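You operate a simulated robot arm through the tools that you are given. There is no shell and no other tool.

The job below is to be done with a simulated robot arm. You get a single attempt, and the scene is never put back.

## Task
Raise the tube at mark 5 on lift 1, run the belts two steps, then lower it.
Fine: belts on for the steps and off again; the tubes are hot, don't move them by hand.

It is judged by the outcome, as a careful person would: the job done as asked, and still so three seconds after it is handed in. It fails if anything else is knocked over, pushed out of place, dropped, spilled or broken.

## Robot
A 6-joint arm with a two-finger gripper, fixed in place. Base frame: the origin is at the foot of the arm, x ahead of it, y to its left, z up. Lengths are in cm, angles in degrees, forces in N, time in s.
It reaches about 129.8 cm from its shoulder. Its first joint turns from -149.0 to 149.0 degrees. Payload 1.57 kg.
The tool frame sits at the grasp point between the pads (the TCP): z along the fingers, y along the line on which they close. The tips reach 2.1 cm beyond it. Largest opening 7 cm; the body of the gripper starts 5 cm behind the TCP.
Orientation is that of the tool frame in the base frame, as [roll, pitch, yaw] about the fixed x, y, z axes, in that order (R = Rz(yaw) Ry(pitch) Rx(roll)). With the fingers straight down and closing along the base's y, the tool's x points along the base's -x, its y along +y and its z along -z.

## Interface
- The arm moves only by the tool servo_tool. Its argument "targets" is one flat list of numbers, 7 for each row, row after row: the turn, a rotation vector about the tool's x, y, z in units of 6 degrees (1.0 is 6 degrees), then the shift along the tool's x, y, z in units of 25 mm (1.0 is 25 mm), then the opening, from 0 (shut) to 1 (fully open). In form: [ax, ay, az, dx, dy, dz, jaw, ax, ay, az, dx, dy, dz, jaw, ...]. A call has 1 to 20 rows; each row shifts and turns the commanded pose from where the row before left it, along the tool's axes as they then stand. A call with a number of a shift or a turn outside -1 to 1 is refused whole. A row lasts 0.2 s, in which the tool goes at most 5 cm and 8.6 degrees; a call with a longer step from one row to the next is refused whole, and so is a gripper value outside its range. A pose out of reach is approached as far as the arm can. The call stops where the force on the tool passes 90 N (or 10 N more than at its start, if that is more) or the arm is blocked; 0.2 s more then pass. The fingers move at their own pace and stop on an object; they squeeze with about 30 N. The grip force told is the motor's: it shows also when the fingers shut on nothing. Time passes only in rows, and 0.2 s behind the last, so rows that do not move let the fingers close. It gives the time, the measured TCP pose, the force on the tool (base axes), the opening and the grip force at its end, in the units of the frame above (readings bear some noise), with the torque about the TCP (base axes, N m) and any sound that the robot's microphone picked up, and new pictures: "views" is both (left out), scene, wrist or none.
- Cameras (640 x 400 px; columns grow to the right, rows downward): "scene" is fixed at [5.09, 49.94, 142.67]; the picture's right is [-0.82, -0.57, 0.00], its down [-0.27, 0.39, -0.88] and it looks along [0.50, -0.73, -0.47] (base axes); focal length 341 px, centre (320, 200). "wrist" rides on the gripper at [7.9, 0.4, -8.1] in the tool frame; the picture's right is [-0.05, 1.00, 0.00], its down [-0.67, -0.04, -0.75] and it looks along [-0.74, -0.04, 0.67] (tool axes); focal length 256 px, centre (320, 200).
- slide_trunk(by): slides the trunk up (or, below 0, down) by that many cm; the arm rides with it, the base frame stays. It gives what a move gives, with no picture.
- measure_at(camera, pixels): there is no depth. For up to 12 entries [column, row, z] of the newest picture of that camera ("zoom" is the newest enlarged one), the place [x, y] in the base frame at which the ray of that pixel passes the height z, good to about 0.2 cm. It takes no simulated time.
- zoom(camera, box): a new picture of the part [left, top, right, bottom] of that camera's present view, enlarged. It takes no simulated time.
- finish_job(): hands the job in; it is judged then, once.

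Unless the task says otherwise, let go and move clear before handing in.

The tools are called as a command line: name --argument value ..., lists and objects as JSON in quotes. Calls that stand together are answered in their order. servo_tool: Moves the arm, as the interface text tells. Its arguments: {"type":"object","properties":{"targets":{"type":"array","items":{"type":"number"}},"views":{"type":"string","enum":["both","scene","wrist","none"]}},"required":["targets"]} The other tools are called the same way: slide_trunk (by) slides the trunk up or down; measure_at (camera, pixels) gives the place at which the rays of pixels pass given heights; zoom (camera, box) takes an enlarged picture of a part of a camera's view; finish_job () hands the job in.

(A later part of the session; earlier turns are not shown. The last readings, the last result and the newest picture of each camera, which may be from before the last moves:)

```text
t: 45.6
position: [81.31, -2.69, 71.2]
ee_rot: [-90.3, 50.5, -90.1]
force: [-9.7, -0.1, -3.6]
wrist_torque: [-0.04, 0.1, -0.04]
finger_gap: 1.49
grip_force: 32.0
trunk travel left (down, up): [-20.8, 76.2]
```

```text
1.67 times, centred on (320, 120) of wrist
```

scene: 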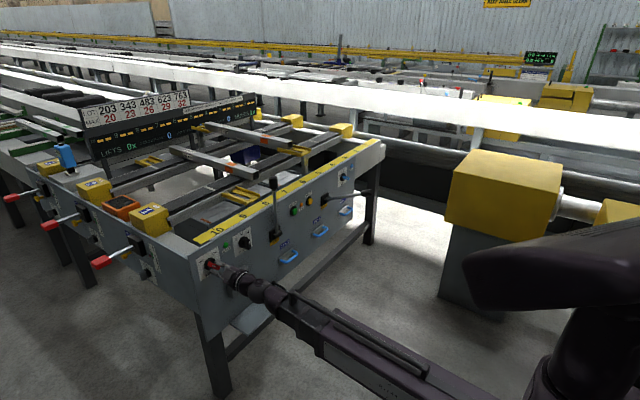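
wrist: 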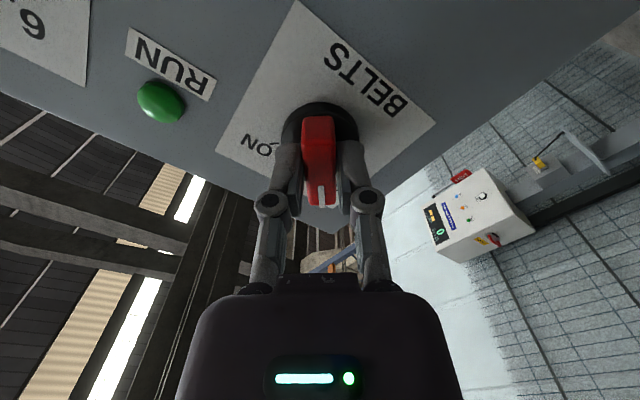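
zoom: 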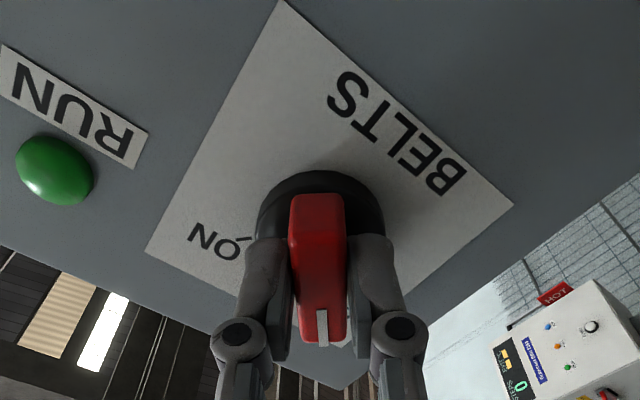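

The bar is gripped (gap 1.49 cm, 32 N). I'll turn it about 78° clockwise toward ON.

servo_tool --targets '[0, 0, 1, 0, 0, 0, 0, 0, 0, 1, 0, 0, 0, 0, 0, 0, 1, 0, 0, 0, 0, 0, 0, 1, 0, 0, 0, 0, 0, 0, 1, 0, 0, 0, 0, 0, 0, 1, 0, 0, 0, 0, 0, 0, 1, 0, 0, 0, 0, 0, 0, 1, 0, 0, 0, 0, 0, 0, 1, 0, 0, 0, 0, 0, 0, 1, 0, 0, 0, 0, 0, 0, 1, 0, 0, 0, 0, 0, 0, 1, 0, 0, 0, 0, 0, 0, 1, 0, 0, 0, 0]' --views "both"

zoom --camera "wrist" --box '[160, 0, 480, 240]'

zoom --camera "scene" --box '[180, 220, 270, 290]'

```text
t: 48.4
position: [81.55, -2.34, 71.41]
ee_rot: [90.4, 51.6, 90.7]
force: [-8.0, 36.1, 1.5]
wrist_torque: [-0.06, -0.02, 0.68]
finger_gap: 1.51
grip_force: 31.9
trunk travel left (down, up): [-20.8, 76.2]
```

scene: 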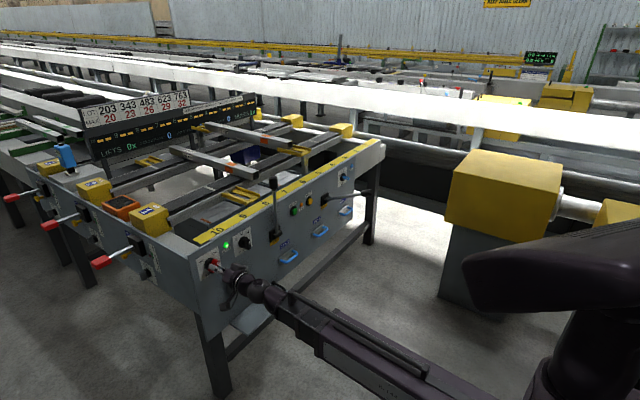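
wrist: 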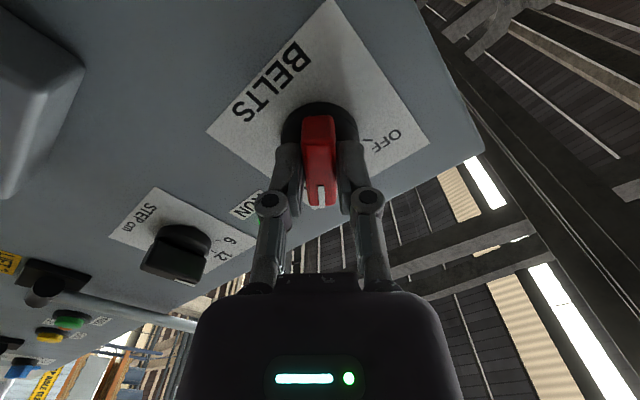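

```text
1.67 times, centred on (320, 120) of wrist
```

zoom: 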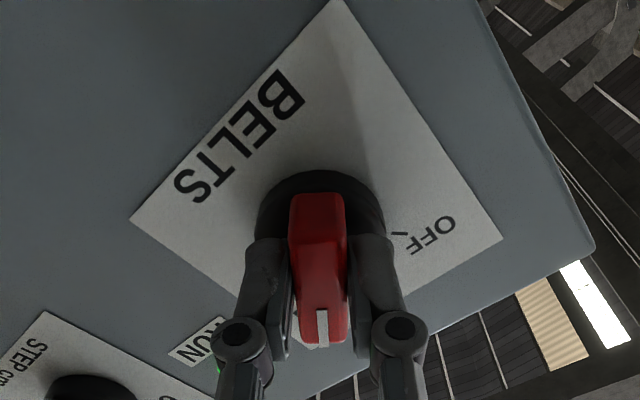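

```text
5.71 times, centred on (225, 255) of scene
```

zoom: 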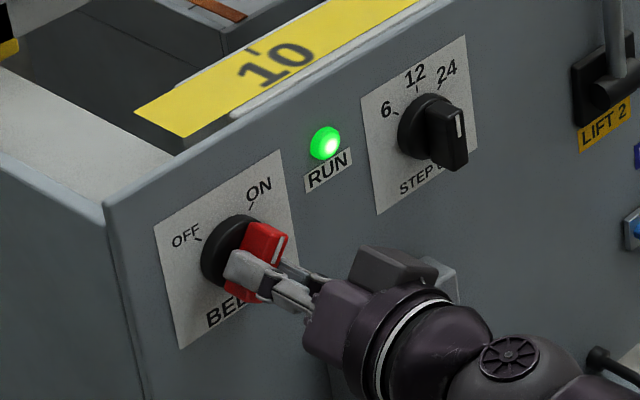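

The RUN lamp lit green and the bar points at ON. I'll open, back off 5 cm, and check the belts stand still until INDEX.

servo_tool --targets '[0, 0, 0, 0, 0, 0, 1, 0, 0, 0, 0, 0, 0, 1, 0, 0, 0, 0, 0, 0, 1, 0, 0, 0, 0, 0, -0.8, 1, 0, 0, 0, 0, 0, -0.8, 1, 0, 0, 0, 0, 0, -0.5, 1]' --views "both"

zoom --camera "scene" --box '[160, 90, 340, 200]'

zoom --camera "wrist" --box '[160, 0, 480, 240]'

```text
t: 49.8
position: [76.29, -2.84, 71.26]
ee_rot: [90.2, 51.6, 90.2]
force: [0.0, -0.5, -0.8]
wrist_torque: [0.02, -0.03, -0.02]
finger_gap: 7.01
grip_force: 0.0
trunk travel left (down, up): [-20.8, 76.2]
```

scene: 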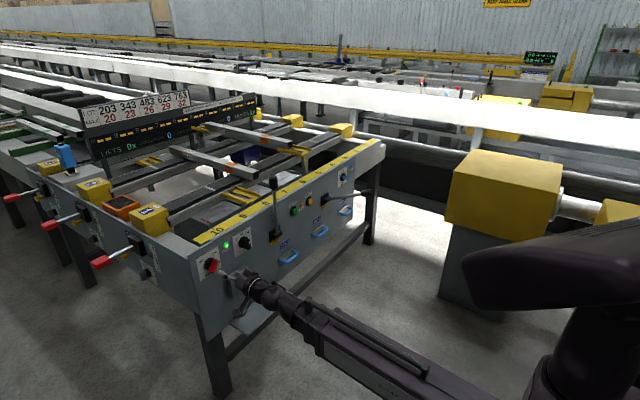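
wrist: 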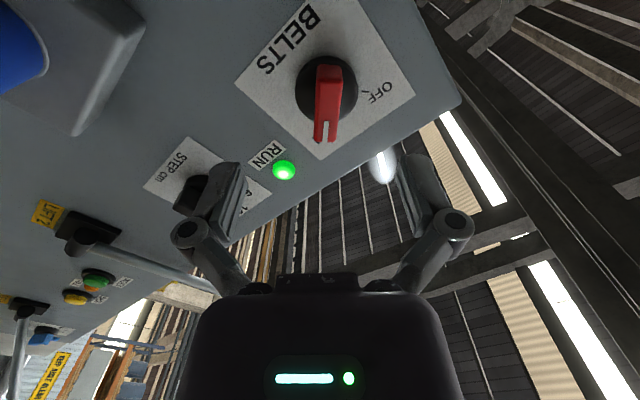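

```text
3.56 times, centred on (250, 145) of scene
```

zoom: 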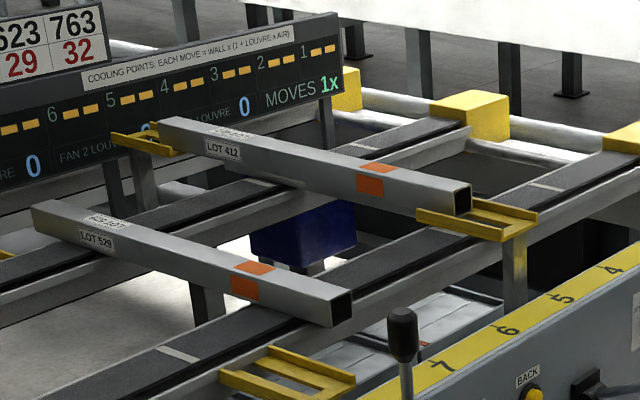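

```text
1.67 times, centred on (320, 120) of wrist
```

zoom: 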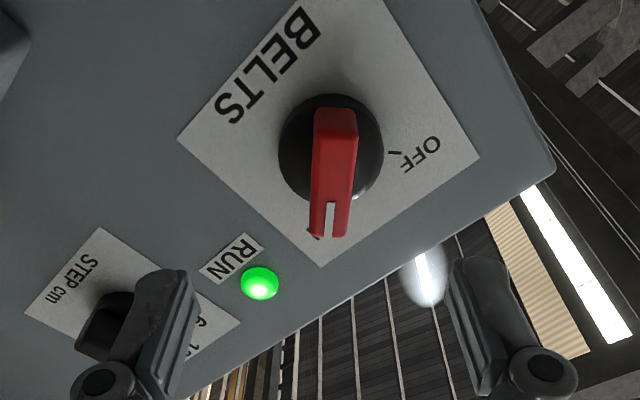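

Belts are powered, RUN is lit, and the tubes have not moved (529 still at mark 7). I'll roll the hand level, close the fingers, and travel toward the INDEX button.

servo_tool --targets '[0, 0, -0.914, 0, 0, 0, 0, 0, 0, -0.914, 0, 0, 0, 0, 0, 0, -0.914, 0, 0, 0, 0, 0, 0, -0.914, 0, 0, 0, 0, 0, 0, -0.914, 0, 0, 0, 0, 0, 0, -0.914, 0, 0, 0, 0, 0, 0, -0.914, 0, 0, 0, 0, 0, 0, 0, 0, -1, 0, 0, 0, 0, 0, 0, -1, 0, 0, 0, 0, 0, 0, -1, 0, 0, 0, 0, 0, 0, -1, 0, 0, 0, 0, 0, 0, -1, 0, 0, 0, 0, 0, 0, -1, 0, 0, 0, 0, 0, 0, -1, 0, 0, 0, 0, 0, 0, -1, -0.4, 0, 0, 0, 0, 0, -1, -0.4, 0, 0, 0, 0, 0, -1, -0.4, 0, 0, 0, 0, 0, -1, -0.4, 0]' --views "both"

```text
t: 53.6
position: [72.38, -30.26, 71.33]
ee_rot: [173.8, 89.8, 173.8]
force: [-0.8, -0.5, 0.4]
wrist_torque: [-0.02, 0.0, 0.0]
finger_gap: 0.0
grip_force: 27.8
trunk travel left (down, up): [-20.8, 76.2]
```

scene: 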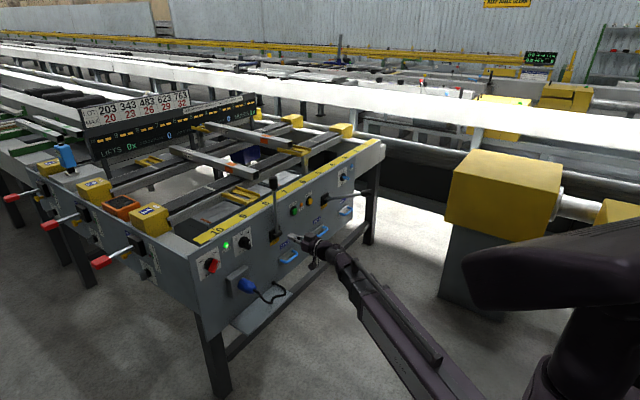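
wrist: 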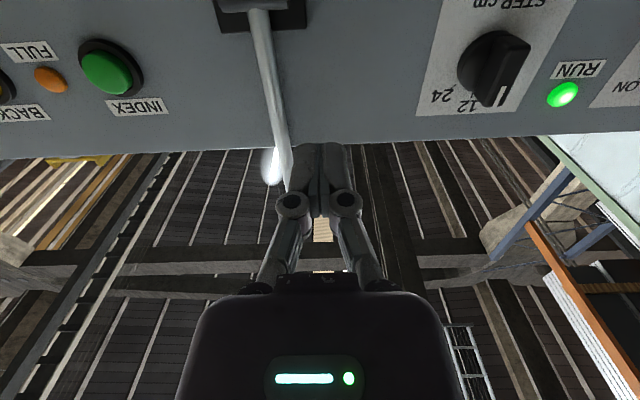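

Passing in front of LIFT 2, the wrist view shows INDEX at (108,70), which I place at about (84.4, -46.3, 70.5). I'll move across to it and lower 0.7 cm.

servo_tool --targets '[0, 0, 0, 0, -0.92, 0, 0, 0, 0, 0, 0, -0.92, 0, 0, 0, 0, 0, 0, -0.92, 0, 0, 0, 0, 0, 0, -0.92, 0, 0, 0, 0, 0, 0, -0.92, 0, 0, 0, 0, 0, 0, -0.92, 0, 0, 0, 0, 0, 0, -0.92, 0, 0]' --views "none"

slide_trunk --by -0.7

servo_tool --targets '[0, 0, 0, 0, 0, 1, 0, 0, 0, 0, 0, 0, 1, 0, 0, 0, 0, 0, 0, 0.4, 0]' --views "both"

zoom --camera "wrist" --box '[160, 0, 480, 240]'

zoom --camera "scene" --box '[260, 170, 350, 240]'

```text
t: 55.2
position: [72.35, -46.56, 71.3]
ee_rot: [174.7, 89.6, 174.7]
force: [-0.1, -1.1, 0.7]
wrist_torque: [0.0, 0.01, 0.0]
finger_gap: 0.0
grip_force: 28.4
trunk travel left (down, up): [-20.8, 76.2]
```

```text
t: 55.7
position: [72.31, -46.43, 70.5]
ee_rot: [173.4, 89.8, 173.4]
force: [-0.8, -0.1, 0.6]
wrist_torque: [0.01, 0.0, 0.02]
finger_gap: 0.0
grip_force: 29.2
trunk travel left (down, up): [-20.1, 76.9]
```

```text
t: 56.5
position: [78.38, -46.45, 70.48]
ee_rot: [172.9, 89.7, 172.9]
force: [0.8, 0.1, 0.1]
wrist_torque: [-0.01, -0.02, 0.02]
finger_gap: 0.02
grip_force: 28.7
trunk travel left (down, up): [-20.1, 76.9]
```

scene: 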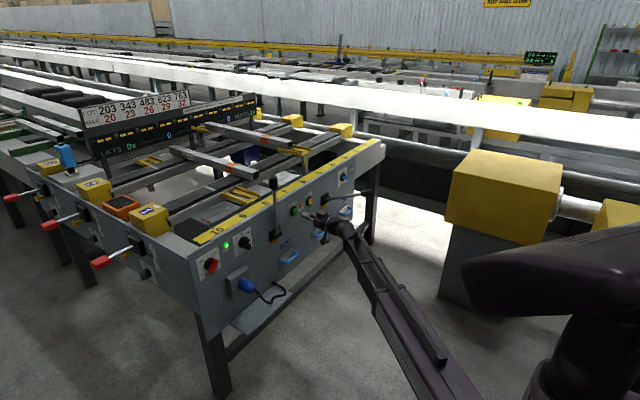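
wrist: 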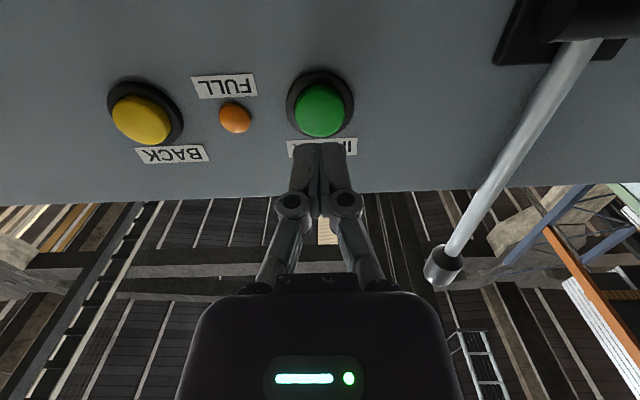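

```text
1.67 times, centred on (320, 120) of wrist
```

zoom: 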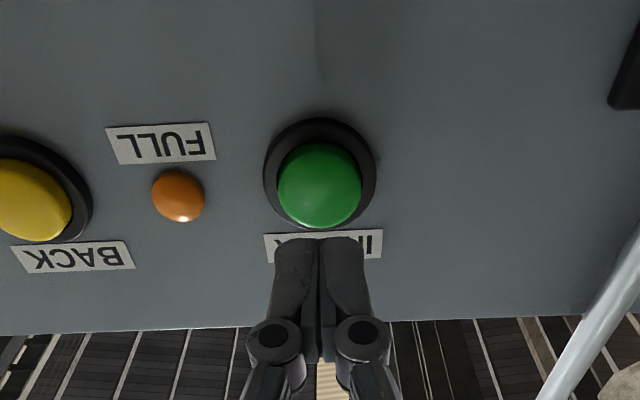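

```text
5.71 times, centred on (305, 205) of scene
```

zoom: 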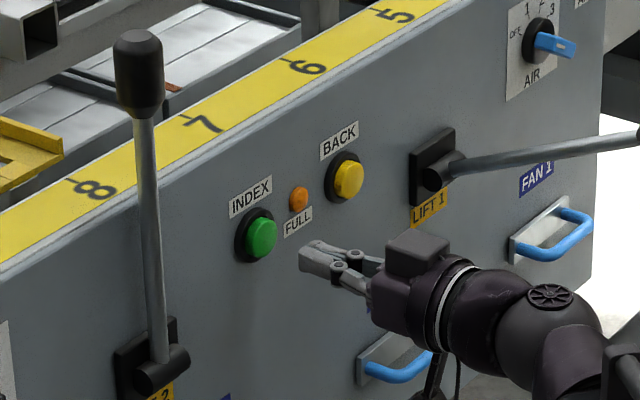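

The closed fingertips line up with INDEX (wrist 320,110; computed z about 70.2). I'll advance to just short of it, press in small increments, then withdraw.

servo_tool --targets '[0, 0, 0, 0, 0, 0.7, 0, 0, 0, 0, 0, 0, 0.6, 0, 0, 0, 0, 0, 0, 0.1, 0, 0, 0, 0, 0, 0, 0.1, 0]' --views "none"

```text
t: 57.5
position: [82.16, -46.47, 70.52]
ee_rot: [174.3, 89.6, 174.3]
force: [-0.3, -0.7, -0.5]
wrist_torque: [0.01, 0.01, 0.02]
finger_gap: 0.6
grip_force: 28.8
trunk travel left (down, up): [-20.1, 76.9]
```

The finger gap reads 0.6 with almost no force, so the tips may just be touching the button's dome. I'll look before pressing further.

servo_tool --targets '[0, 0, 0, 0, 0, 0, 0]' --views "both"

zoom --camera "wrist" --box '[240, 60, 400, 220]'

zoom --camera "scene" --box '[260, 170, 350, 240]'

zoom --camera "scene" --box '[160, 90, 340, 200]'

```text
t: 57.9
position: [82.06, -46.45, 70.4]
ee_rot: [174.3, 89.6, 174.3]
force: [-1.5, 0.7, 0.0]
wrist_torque: [0.0, 0.04, 0.02]
finger_gap: 0.59
grip_force: 28.9
trunk travel left (down, up): [-20.1, 76.9]
```

scene: 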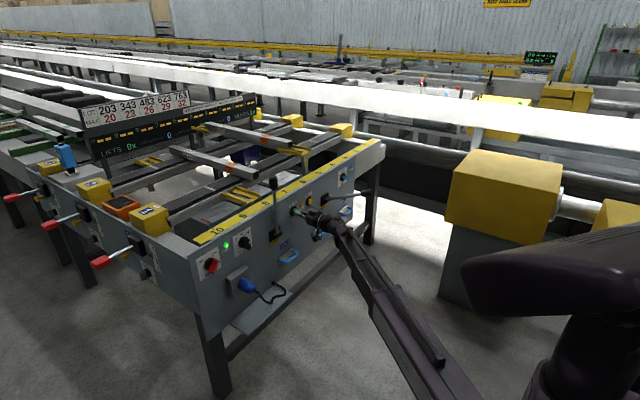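
wrist: 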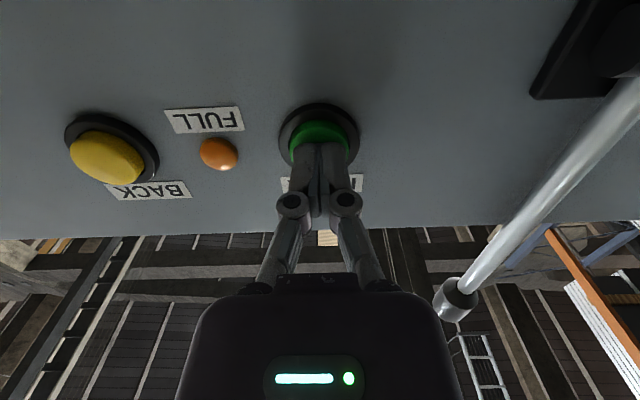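

```text
2.50 times, centred on (320, 140) of wrist
```

zoom: 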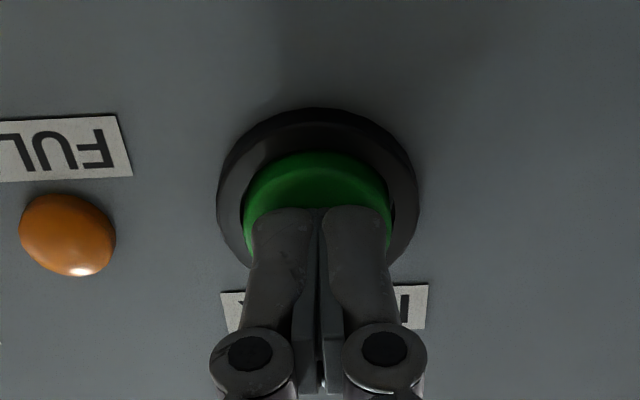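

```text
5.71 times, centred on (305, 205) of scene
```

zoom: 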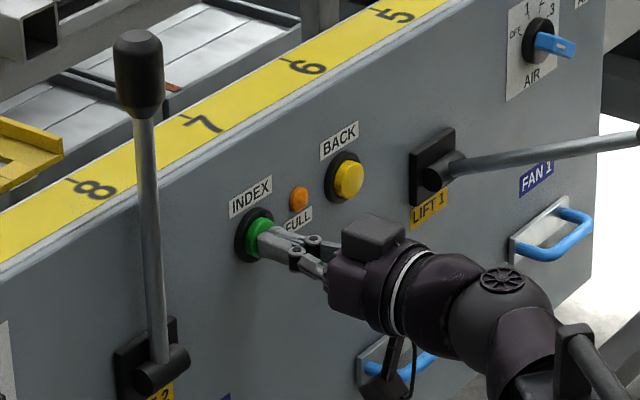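

```text
3.56 times, centred on (250, 145) of scene
```

zoom: 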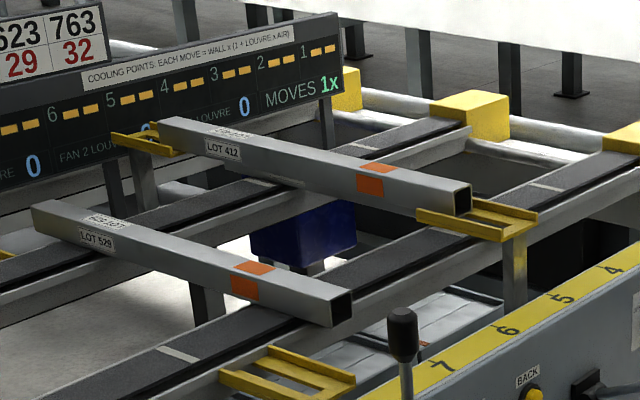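

The tips are on the green button but nothing has triggered yet. I'll press a further 0.75 cm in small steps and then withdraw.

servo_tool --targets '[0, 0, 0, 0, 0, 0.1, 0, 0, 0, 0, 0, 0, 0.1, 0, 0, 0, 0, 0, 0, 0.1, 0]' --views "scene"

zoom --camera "scene" --box '[160, 90, 340, 200]'

```text
t: 58.7
position: [82.68, -46.44, 70.52]
ee_rot: [177.3, 89.7, 177.3]
force: [-13.2, 1.1, -4.5]
wrist_torque: [0.07, 0.08, 0.03]
finger_gap: 0.61
grip_force: 28.5
trunk travel left (down, up): [-20.1, 76.9]
heard: click
```

scene: 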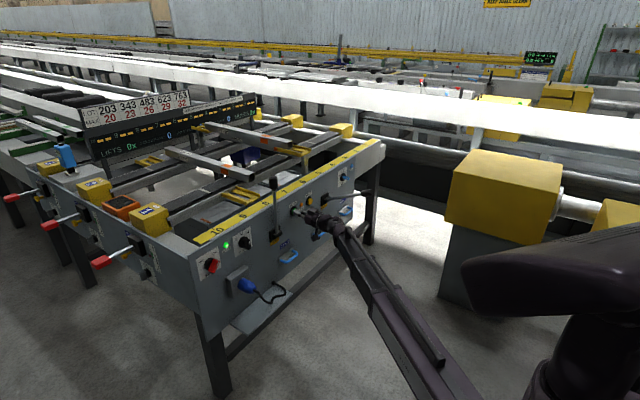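

```text
3.56 times, centred on (250, 145) of scene
```

zoom: 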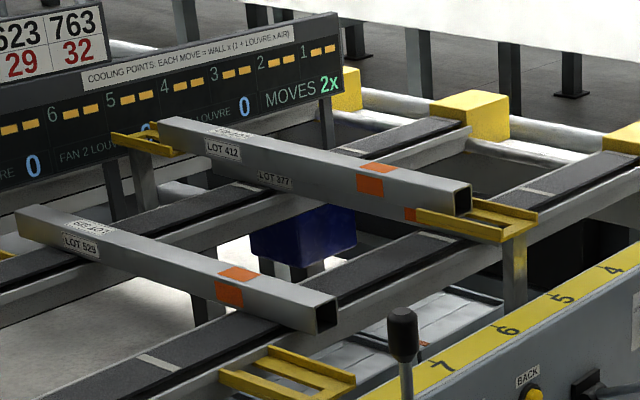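

INDEX clicked, MOVES shows 2x, and the belts are carrying 529 and 377 toward mark 10 with 377 passing under 412. I'll withdraw and let the step finish.

servo_tool --targets '[0, 0, 0, 0, 0, -0.4, 0, 0, 0, 0, 0, 0, -0.4, 0, 0, 0, 0, 0, 0, 0, 0, 0, 0, 0, 0, 0, 0, 0, 0, 0, 0, 0, 0, 0, 0, 0, 0, 0, 0, 0, 0, 0, 0, 0, 0, 0, 0, 0, 0, 0, 0, 0, 0, 0, 0, 0, 0, 0, 0, 0, 0, 0, 0]' --views "both"

zoom --camera "scene" --box '[160, 90, 340, 200]'

zoom --camera "scene" --box '[260, 170, 350, 240]'

```text
t: 60.7
position: [80.81, -46.47, 70.46]
ee_rot: [174.8, 89.6, 174.8]
force: [0.4, 0.2, 1.0]
wrist_torque: [0.0, 0.01, 0.01]
finger_gap: 0.0
grip_force: 28.5
trunk travel left (down, up): [-20.1, 76.9]
```

scene: 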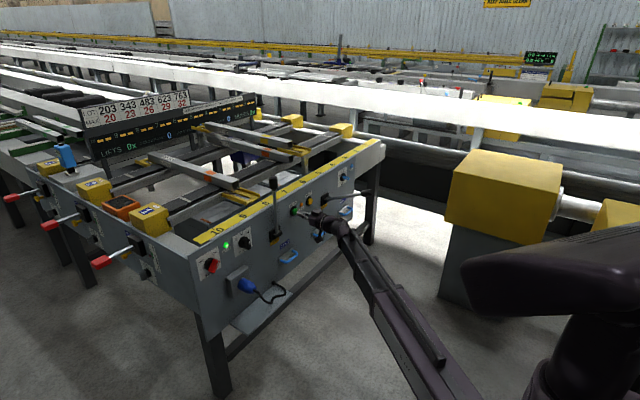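
wrist: 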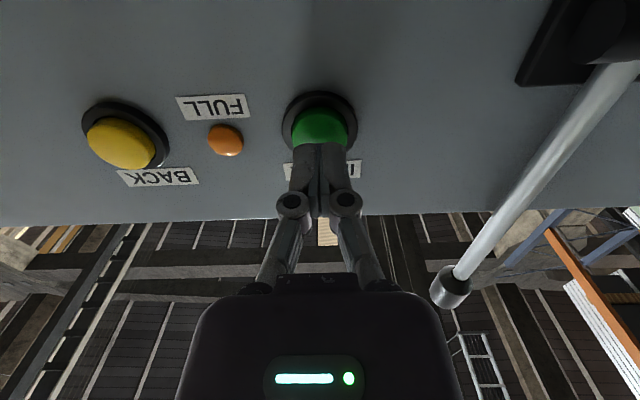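

```text
3.56 times, centred on (250, 145) of scene
```

zoom: 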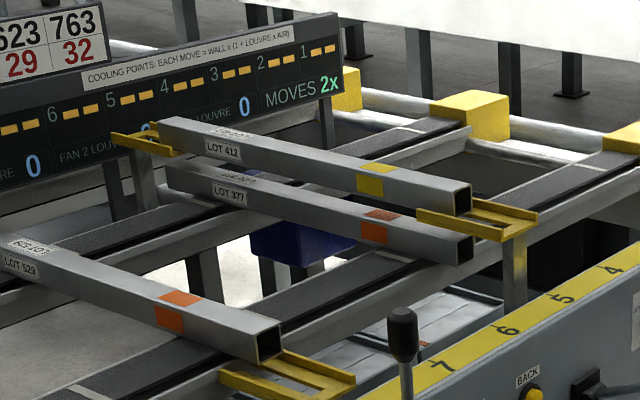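

```text
5.71 times, centred on (305, 205) of scene
```

zoom: 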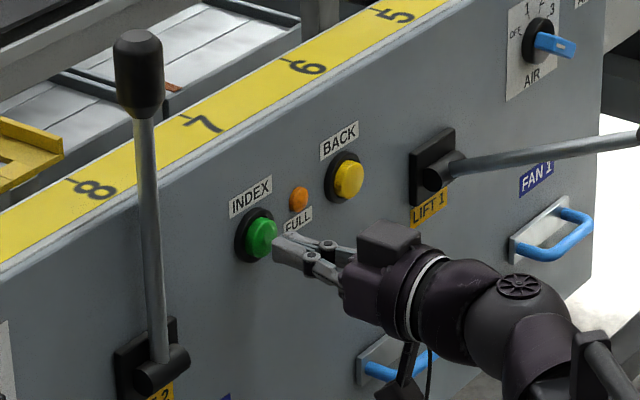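

529 is now at about mark 8 and 377 directly under the raised 412 at mark 5, so one 12 cm step has been made. I'll wait a second to confirm the belt has stopped before the second press.

servo_tool --targets '[0, 0, 0, 0, 0, 0, 0, 0, 0, 0, 0, 0, 0, 0, 0, 0, 0, 0, 0, 0, 0, 0, 0, 0, 0, 0, 0, 0, 0, 0, 0, 0, 0, 0, 0]' --views "scene"

zoom --camera "scene" --box '[160, 90, 340, 200]'

zoom --camera "scene" --box '[80, 85, 270, 205]'

```text
t: 61.9
position: [80.86, -46.47, 70.47]
ee_rot: [174.8, 89.6, 174.9]
force: [0.0, -0.4, -0.2]
wrist_torque: [-0.03, -0.02, -0.02]
finger_gap: 0.0
grip_force: 29.5
trunk travel left (down, up): [-20.1, 76.9]
```

scene: 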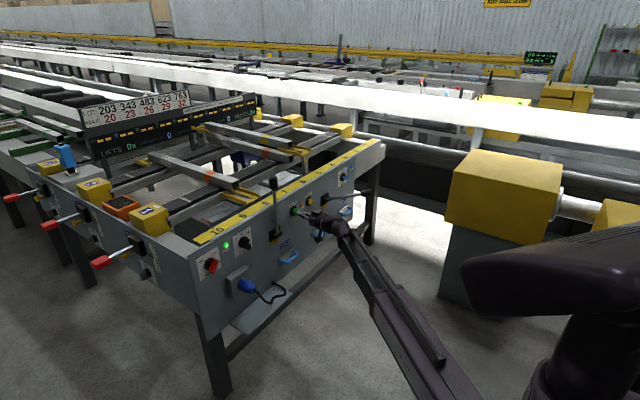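

```text
3.56 times, centred on (250, 145) of scene
```

zoom: 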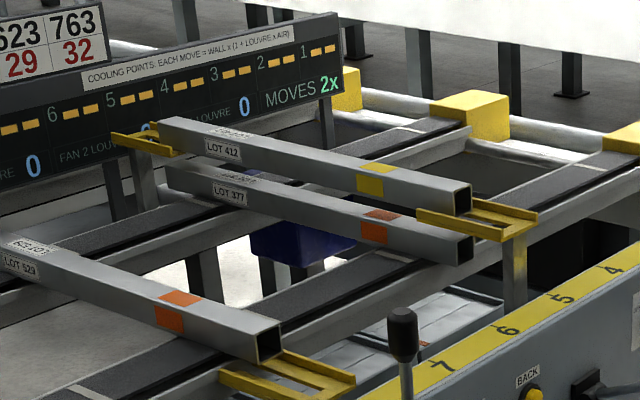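

```text
3.33 times, centred on (175, 145) of scene
```

zoom: 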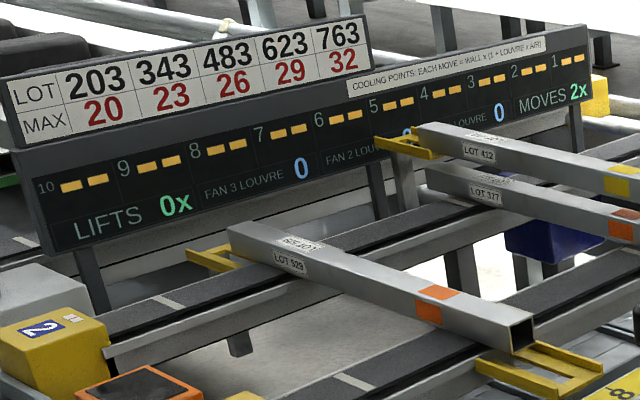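

The belt has stopped with everything steady. I'll press INDEX the second time the same way.

servo_tool --targets '[0, 0, 0, 0, 0, 0.4, 0, 0, 0, 0, 0, 0, 0.1, 0, 0, 0, 0, 0, 0, 0.1, 0, 0, 0, 0, 0, 0, 0.1, 0, 0, 0, 0, 0, 0, 0.08, 0]' --views "scene"

zoom --camera "scene" --box '[160, 90, 340, 200]'

```text
t: 63.1
position: [82.75, -46.32, 70.44]
ee_rot: [176.1, 89.8, 176.1]
force: [-9.7, -1.0, -4.7]
wrist_torque: [-0.04, 0.06, 0.01]
finger_gap: 0.61
grip_force: 28.4
trunk travel left (down, up): [-20.1, 76.9]
heard: click
```

scene: 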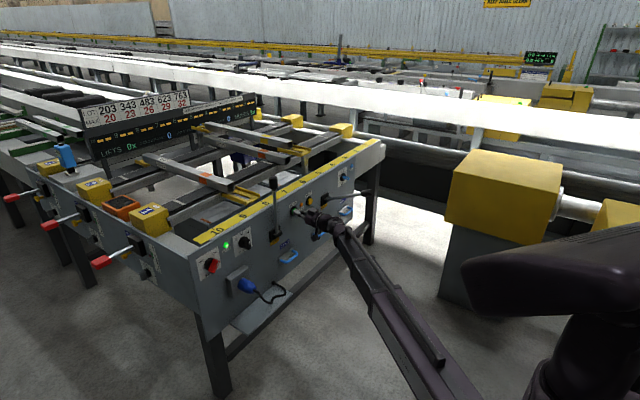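

```text
3.56 times, centred on (250, 145) of scene
```

zoom: 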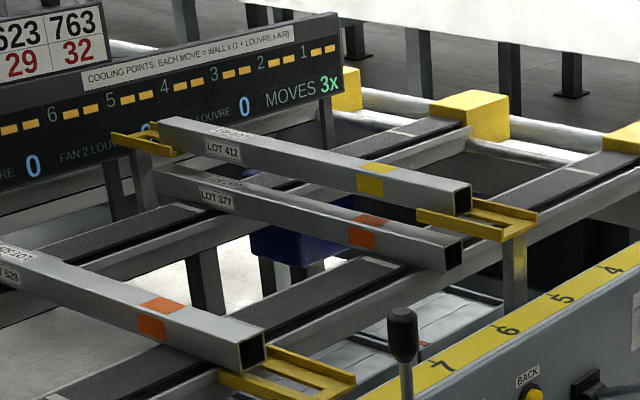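

The second click registered (MOVES 3x) and the belts are moving again. I'll withdraw straight back and let the step finish.

servo_tool --targets '[0, 0, 0, 0, 0, -0.6, 0, 0, 0, 0, 0, 0, -0.8, 0, 0, 0, 0, 0, 0, -0.8, 0, 0, 0, 0, 0, 0, -0.8, 0, 0, 0, 0, 0, 0, -0.8, 0, 0, 0, 0, 0, 0, 0, 0, 0, 0, 0, 0, 0, 0, 0, 0, 0, 0, 0, 0, 0, 0, 0, 0, 0, 0, 0, 0, 0, 0, 0, 0, 0, 0, 0, 0]' --views "both"

zoom --camera "scene" --box '[160, 90, 340, 200]'

zoom --camera "scene" --box '[80, 85, 270, 205]'

```text
t: 65.3
position: [73.3, -46.47, 70.44]
ee_rot: [174.0, 89.7, 174.1]
force: [0.7, -0.2, -0.6]
wrist_torque: [0.02, -0.03, 0.03]
finger_gap: 0.02
grip_force: 28.6
trunk travel left (down, up): [-20.1, 76.9]
```

scene: 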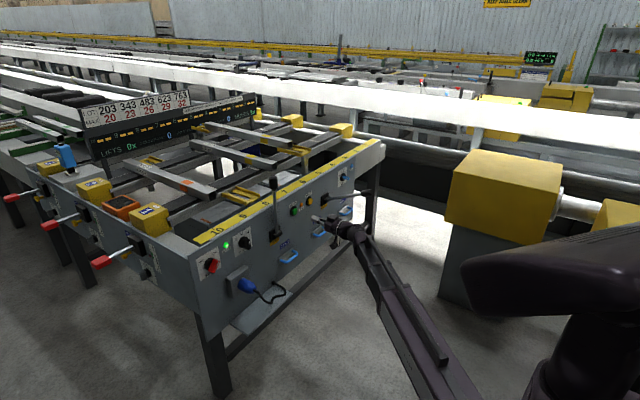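
wrist: 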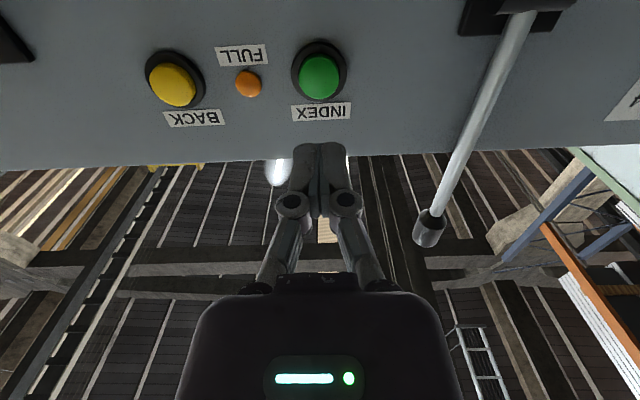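

```text
3.56 times, centred on (250, 145) of scene
```

zoom: 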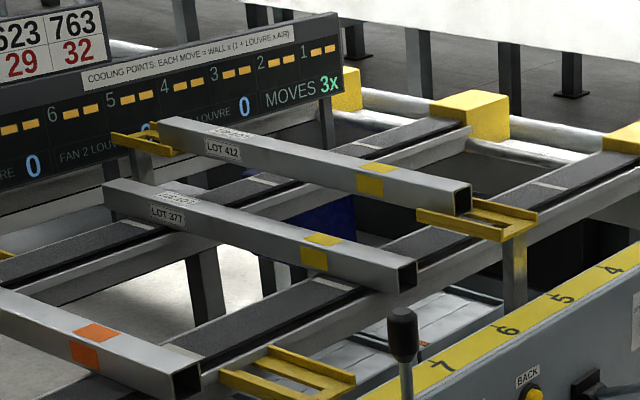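

```text
3.33 times, centred on (175, 145) of scene
```

zoom: 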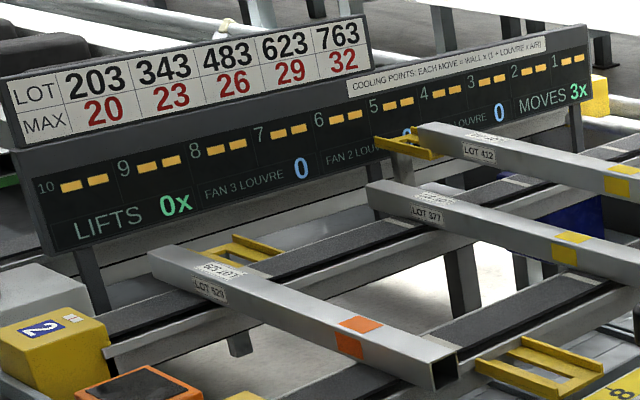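

Two steps are done: 377 is at mark 6, 529 at mark 9, and 412 is still raised at mark 5. Now I'll go back to the BELTS switch to turn it off.

servo_tool --targets '[0, 0, 0, 0, 0.93, 0, 0, 0, 0, 0, 0, 0.93, 0, 0, 0, 0, 0, 0, 0.93, 0, 0, 0, 0, 0, 0, 0.93, 0, 0, 0, 0, 0, 0, 0.93, 0, 0, 0, 0, 0, 0, 0.93, 0, 0, 0, 0, 0, 0, 0.93, 0, 0, 0, 0, 0, 0, 1, 0.3, 0, 0, 0, 0, 0, 1, 0.3, 0, 0, 0, 0, 0, 1, 0.3, 0, 0, 0, 0, 0, 1, 0.3, 0, 0, 0, 0, 0, 0.99, 0, 0, 0, 0, 0, 0, 0.99, 0, 0, 0, 0, 0, 0, 0.99, 0, 0, 0, 0, 0, 0, 0.99, 0, 0, 0, 0, 0, 0, 0.99, 0, 0, 0, 0, 0, 0, 0.99, 0, 0, 0, 0, 0, 0, 0.99, 0, 0]' --views "none"

slide_trunk --by 0.7

servo_tool --targets '[0, 0, 0.914, 0, 0, 0, 1, 0, 0, 0.914, 0, 0, 0, 1, 0, 0, 0.914, 0, 0, 0, 1, 0, 0, 0.914, 0, 0, 0, 1, 0, 0, 0.914, 0, 0, 0, 1, 0, 0, 0.914, 0, 0, 0, 1, 0, 0, 0.914, 0, 0, 0, 1]' --views "both"

zoom --camera "wrist" --box '[160, 0, 480, 240]'

```text
t: 69.1
position: [76.45, -2.98, 70.42]
ee_rot: [176.6, 89.7, 176.6]
force: [0.2, -1.0, 0.8]
wrist_torque: [0.01, 0.04, 0.0]
finger_gap: 0.0
grip_force: 28.2
trunk travel left (down, up): [-20.1, 76.9]
```

```text
t: 69.7
position: [76.33, -3.01, 71.13]
ee_rot: [175.8, 89.6, 175.6]
force: [0.4, 0.5, 0.0]
wrist_torque: [-0.02, 0.04, -0.02]
finger_gap: 0.0
grip_force: 29.1
trunk travel left (down, up): [-20.8, 76.2]
```

```text
t: 71.3
position: [76.37, -2.86, 71.12]
ee_rot: [90.7, 51.5, 90.5]
force: [0.3, 0.2, 0.0]
wrist_torque: [-0.02, 0.04, -0.01]
finger_gap: 7.01
grip_force: 0.1
trunk travel left (down, up): [-20.8, 76.2]
```

scene: 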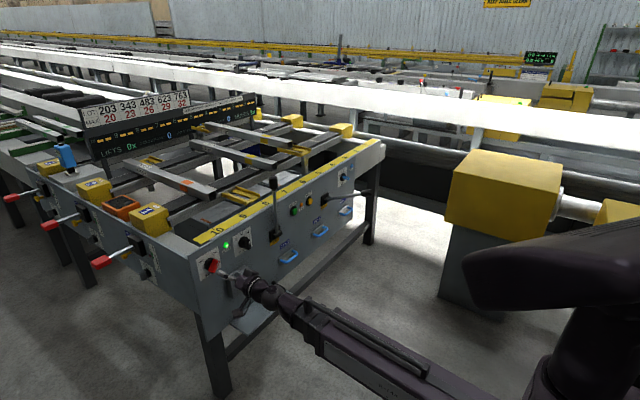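
wrist: 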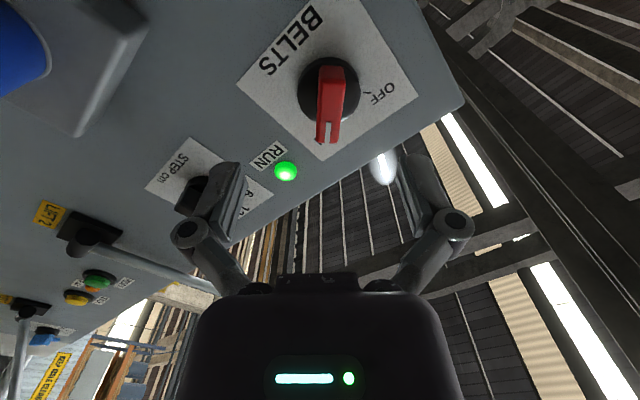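

```text
1.67 times, centred on (320, 120) of wrist
```

zoom: 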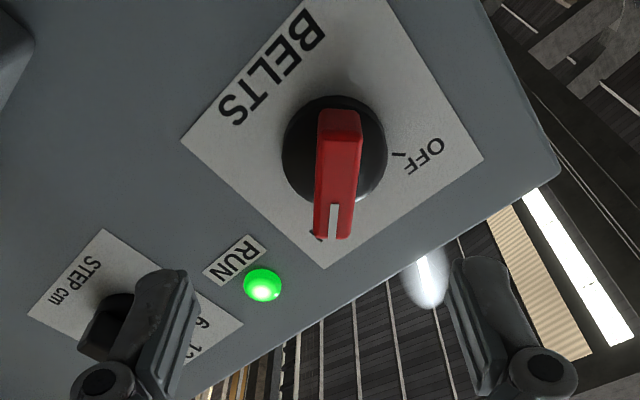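

RUN is still lit and the bar points at ON; the knob centre sits about 0.5 cm toward +y of the hand's axis. I'll correct that, advance, and close on the bar.

servo_tool --targets '[0, 0, 0, 0.112, 0.141, 0, 1, 0, 0, 0, 0, 0, 0.8, 1, 0, 0, 0, 0, 0, 0.8, 1, 0, 0, 0, 0, 0, 0.38, 1, 0, 0, 0, 0, 0, 0, 0.4, 0, 0, 0, 0, 0, 0, 0, 0, 0, 0, 0, 0, 0, 0, 0, 0, 0, 0, 0, 0, 0]' --views "wrist"

zoom --camera "wrist" --box '[160, 0, 480, 240]'

```text
t: 73.1
position: [81.21, -2.28, 71.22]
ee_rot: [90.5, 51.7, 90.6]
force: [-2.8, 14.8, 8.5]
wrist_torque: [0.0, 0.49, 0.84]
finger_gap: 1.5
grip_force: 32.1
trunk travel left (down, up): [-20.8, 76.2]
```

wrist: 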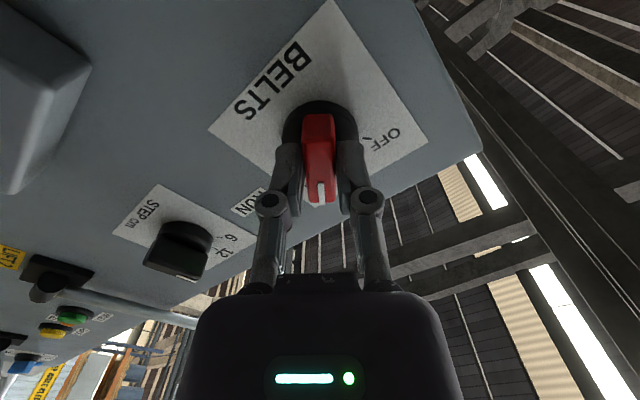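

```text
1.67 times, centred on (320, 120) of wrist
```

zoom: 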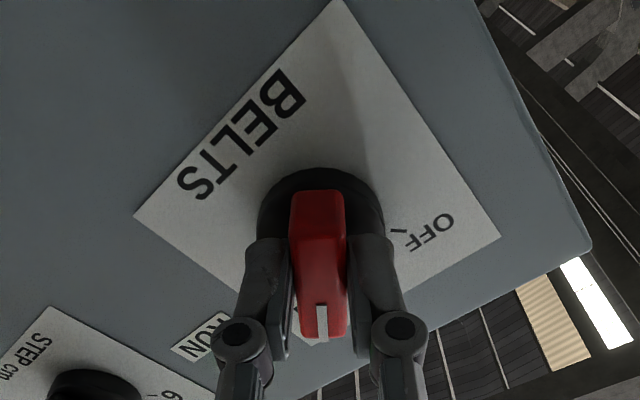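

The bar is gripped again (gap 1.50 cm). I'll turn it back about 79° anticlockwise to OFF.

servo_tool --targets '[0, 0, -1, 0, 0, 0, 0, 0, 0, -1, 0, 0, 0, 0, 0, 0, -1, 0, 0, 0, 0, 0, 0, -1, 0, 0, 0, 0, 0, 0, -1, 0, 0, 0, 0, 0, 0, -1, 0, 0, 0, 0, 0, 0, -1, 0, 0, 0, 0, 0, 0, -1, 0, 0, 0, 0, 0, 0, -1, 0, 0, 0, 0, 0, 0, -1, 0, 0, 0, 0, 0, 0, -1, 0, 0, 0, 0, 0, 0, -1, 0, 0, 0, 0, 0, 0, -1, 0, 0, 0, 0, 0, 0, -0.25, 0, 0, 0, 0]' --views "both"

zoom --camera "scene" --box '[180, 220, 270, 290]'

zoom --camera "wrist" --box '[160, 0, 480, 240]'

```text
t: 76.1
position: [81.26, -2.79, 71.24]
ee_rot: [-90.4, 48.9, -90.6]
force: [-14.1, -18.0, 5.0]
wrist_torque: [0.04, 0.47, -0.9]
finger_gap: 1.52
grip_force: 32.3
trunk travel left (down, up): [-20.8, 76.2]
```

scene: 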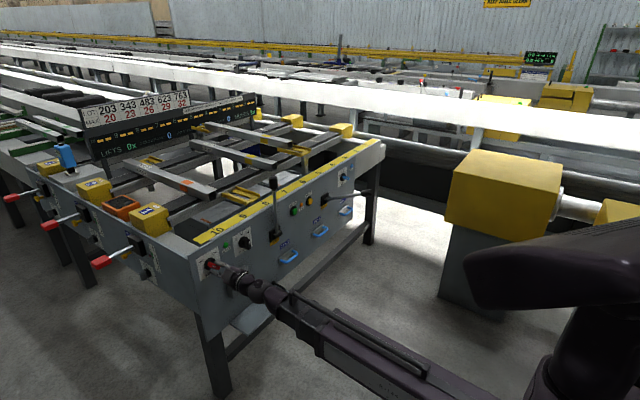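
wrist: 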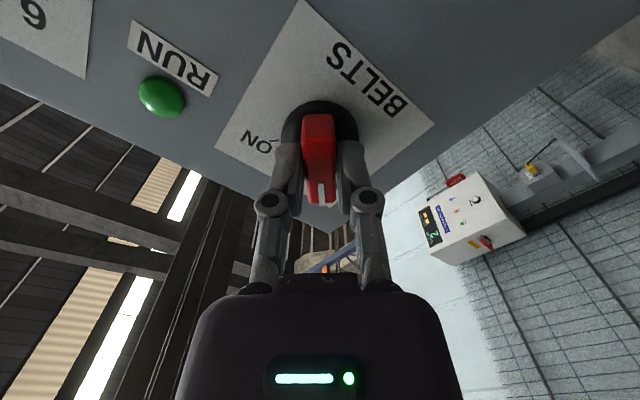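

```text
5.71 times, centred on (225, 255) of scene
```

zoom: 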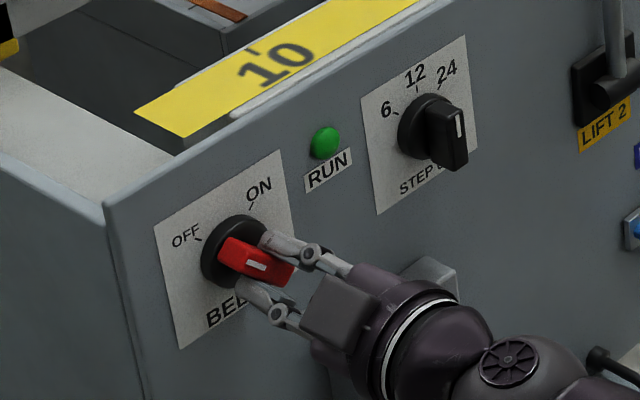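

```text
1.67 times, centred on (320, 120) of wrist
```

zoom: 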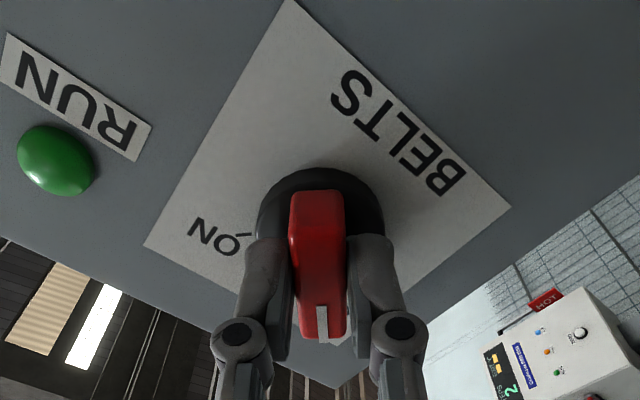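

RUN is dark and the bar points at OFF again. I'll open, back away, roll level, and head back to LIFT 1.

servo_tool --targets '[0, 0, 0, 0, 0, 0, 1, 0, 0, 0, 0, 0, 0, 1, 0, 0, 0, 0, 0, 0, 1, 0, 0, 0, 0, 0, -0.8, 1, 0, 0, 0, 0, 0, -0.8, 1, 0, 0, 0, 0, 0, -0.4, 1, 0, 0, 0.979, 0, 0, 0, 0, 0, 0, 0.979, 0, 0, 0, 0, 0, 0, 0.979, 0, 0, 0, 0, 0, 0, 0.979, 0, 0, 0, 0, 0, 0, 0.979, 0, 0, 0, 0, 0, 0, 0.979, 0, 0, 0, 0, 0, 0, 0.979, 0, 0, 0, 0]' --views "both"

zoom --camera "scene" --box '[160, 200, 280, 300]'

zoom --camera "scene" --box '[160, 90, 380, 220]'

```text
t: 78.9
position: [76.27, -2.56, 71.22]
ee_rot: [167.7, 89.7, 167.7]
force: [0.4, -0.5, -0.4]
wrist_torque: [-0.02, -0.03, -0.02]
finger_gap: 0.01
grip_force: 28.3
trunk travel left (down, up): [-20.8, 76.2]
```

scene: 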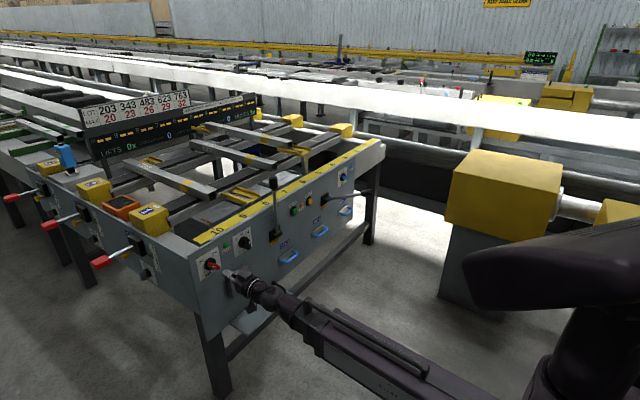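
wrist: 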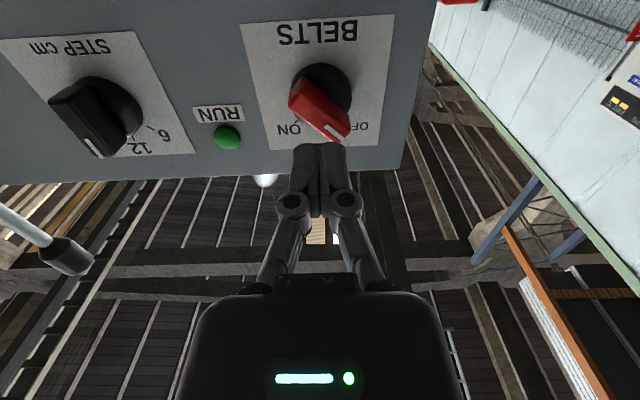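

```text
4.00 times, centred on (220, 250) of scene
```

zoom: 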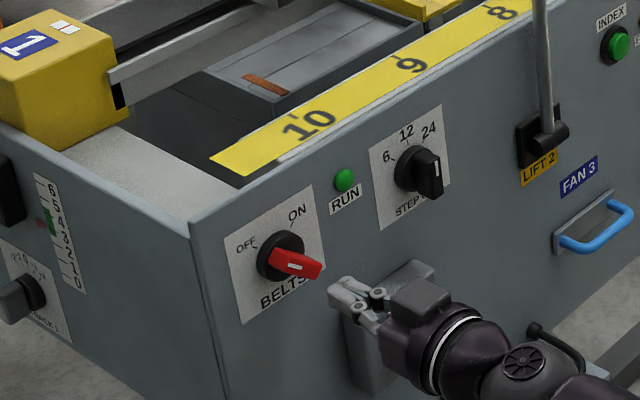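

```text
2.91 times, centred on (270, 155) of scene
```

zoom: 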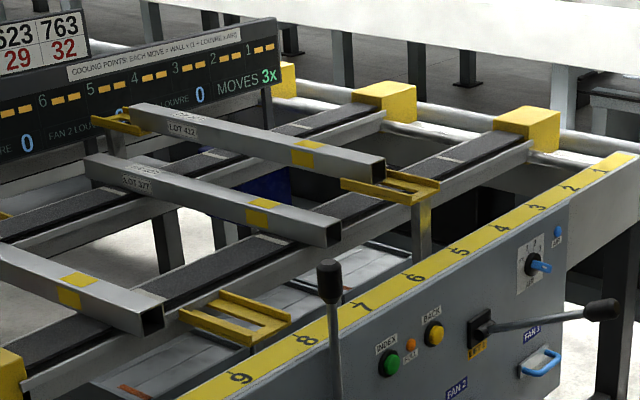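

Belts are off and STEP is untouched; 412 is still up with mark 5 free below it (377 at 6, 529 at 9). I'll travel back to in front of the LIFT 1 lever, staying well short of it.

servo_tool --targets '[0, 0, 0, 0, -1, 0, 0, 0, 0, 0, 0, -1, 0, 0, 0, 0, 0, 0, -1, 0, 0, 0, 0, 0, 0, -1, 0, 0, 0, 0, 0, 0, -1, 0, 0, 0, 0, 0, 0, -1, 0, 0, 0, 0, 0, 0, -1, 0, 0, 0, 0, 0, 0, -1, -0.4, 0, 0, 0, 0, 0, -1, -0.4, 0, 0, 0, 0, 0, -1, -0.4, 0, 0, 0, 0, 0, -1, -0.4, 0, 0, 0, 0, 0, -1, -0.6, 0, 0, 0, 0, 0, -1, -0.6, 0, 0, 0, 0, 0, -1, -0.6, 0, 0, 0, 0, 0, -1, -0.6, 0, 0, 0, 0, 0, -1, -0.6, 0, 0, 0, 0, 0, -1, -0.6, 0, 0, 0, 0, 0, -1, -0.6, 0, 0, 0, 0, 0, -1, -0.6, 0]' --views "none"

servo_tool --targets '[0, 0, 0, 0, -1, -1, 0, 0, 0, 0, 0, -1, -1, 0, 0, 0, 0, 0, -1, -1, 0, 0, 0, 0, 0, -1, -1, 0, 0, 0, 0, 0, -1, 0, 0, 0, 0, 0, 0, -1, 0, 0, 0, 0, 0, 0, -1, 0, 0, 0, 0, 0, 0, -1, 0, 0]' --views "both"

zoom --camera "scene" --box '[290, 140, 430, 230]'

```text
t: 82.9
position: [60.2, -49.88, 71.16]
ee_rot: [-176.5, 89.6, -176.5]
force: [0.4, 0.5, -0.3]
wrist_torque: [-0.01, 0.0, -0.04]
finger_gap: 0.0
grip_force: 28.9
trunk travel left (down, up): [-20.8, 76.2]
```

```text
t: 84.7
position: [50.2, -70.12, 71.23]
ee_rot: [-174.2, 89.8, -174.3]
force: [-0.7, -0.1, -0.4]
wrist_torque: [-0.02, 0.0, -0.04]
finger_gap: 0.0
grip_force: 28.4
trunk travel left (down, up): [-20.8, 76.2]
```

scene: 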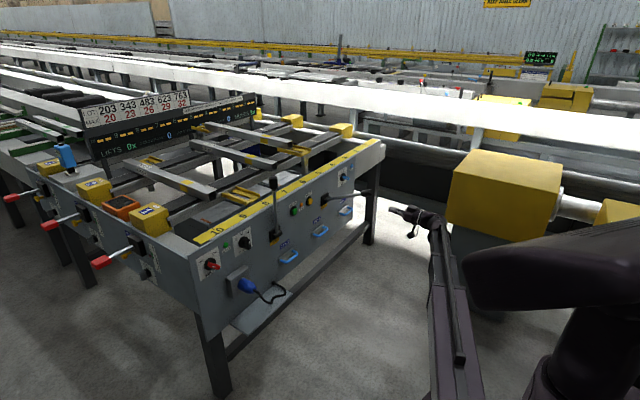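
wrist: 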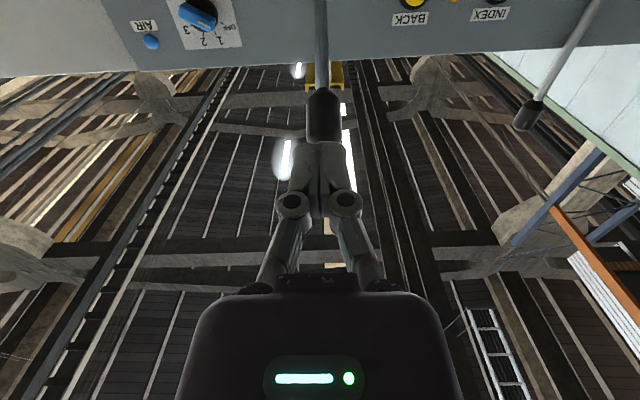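

```text
4.44 times, centred on (360, 185) of scene
```

zoom: 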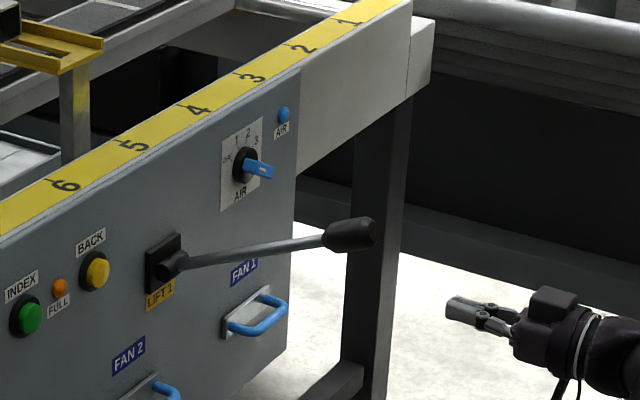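

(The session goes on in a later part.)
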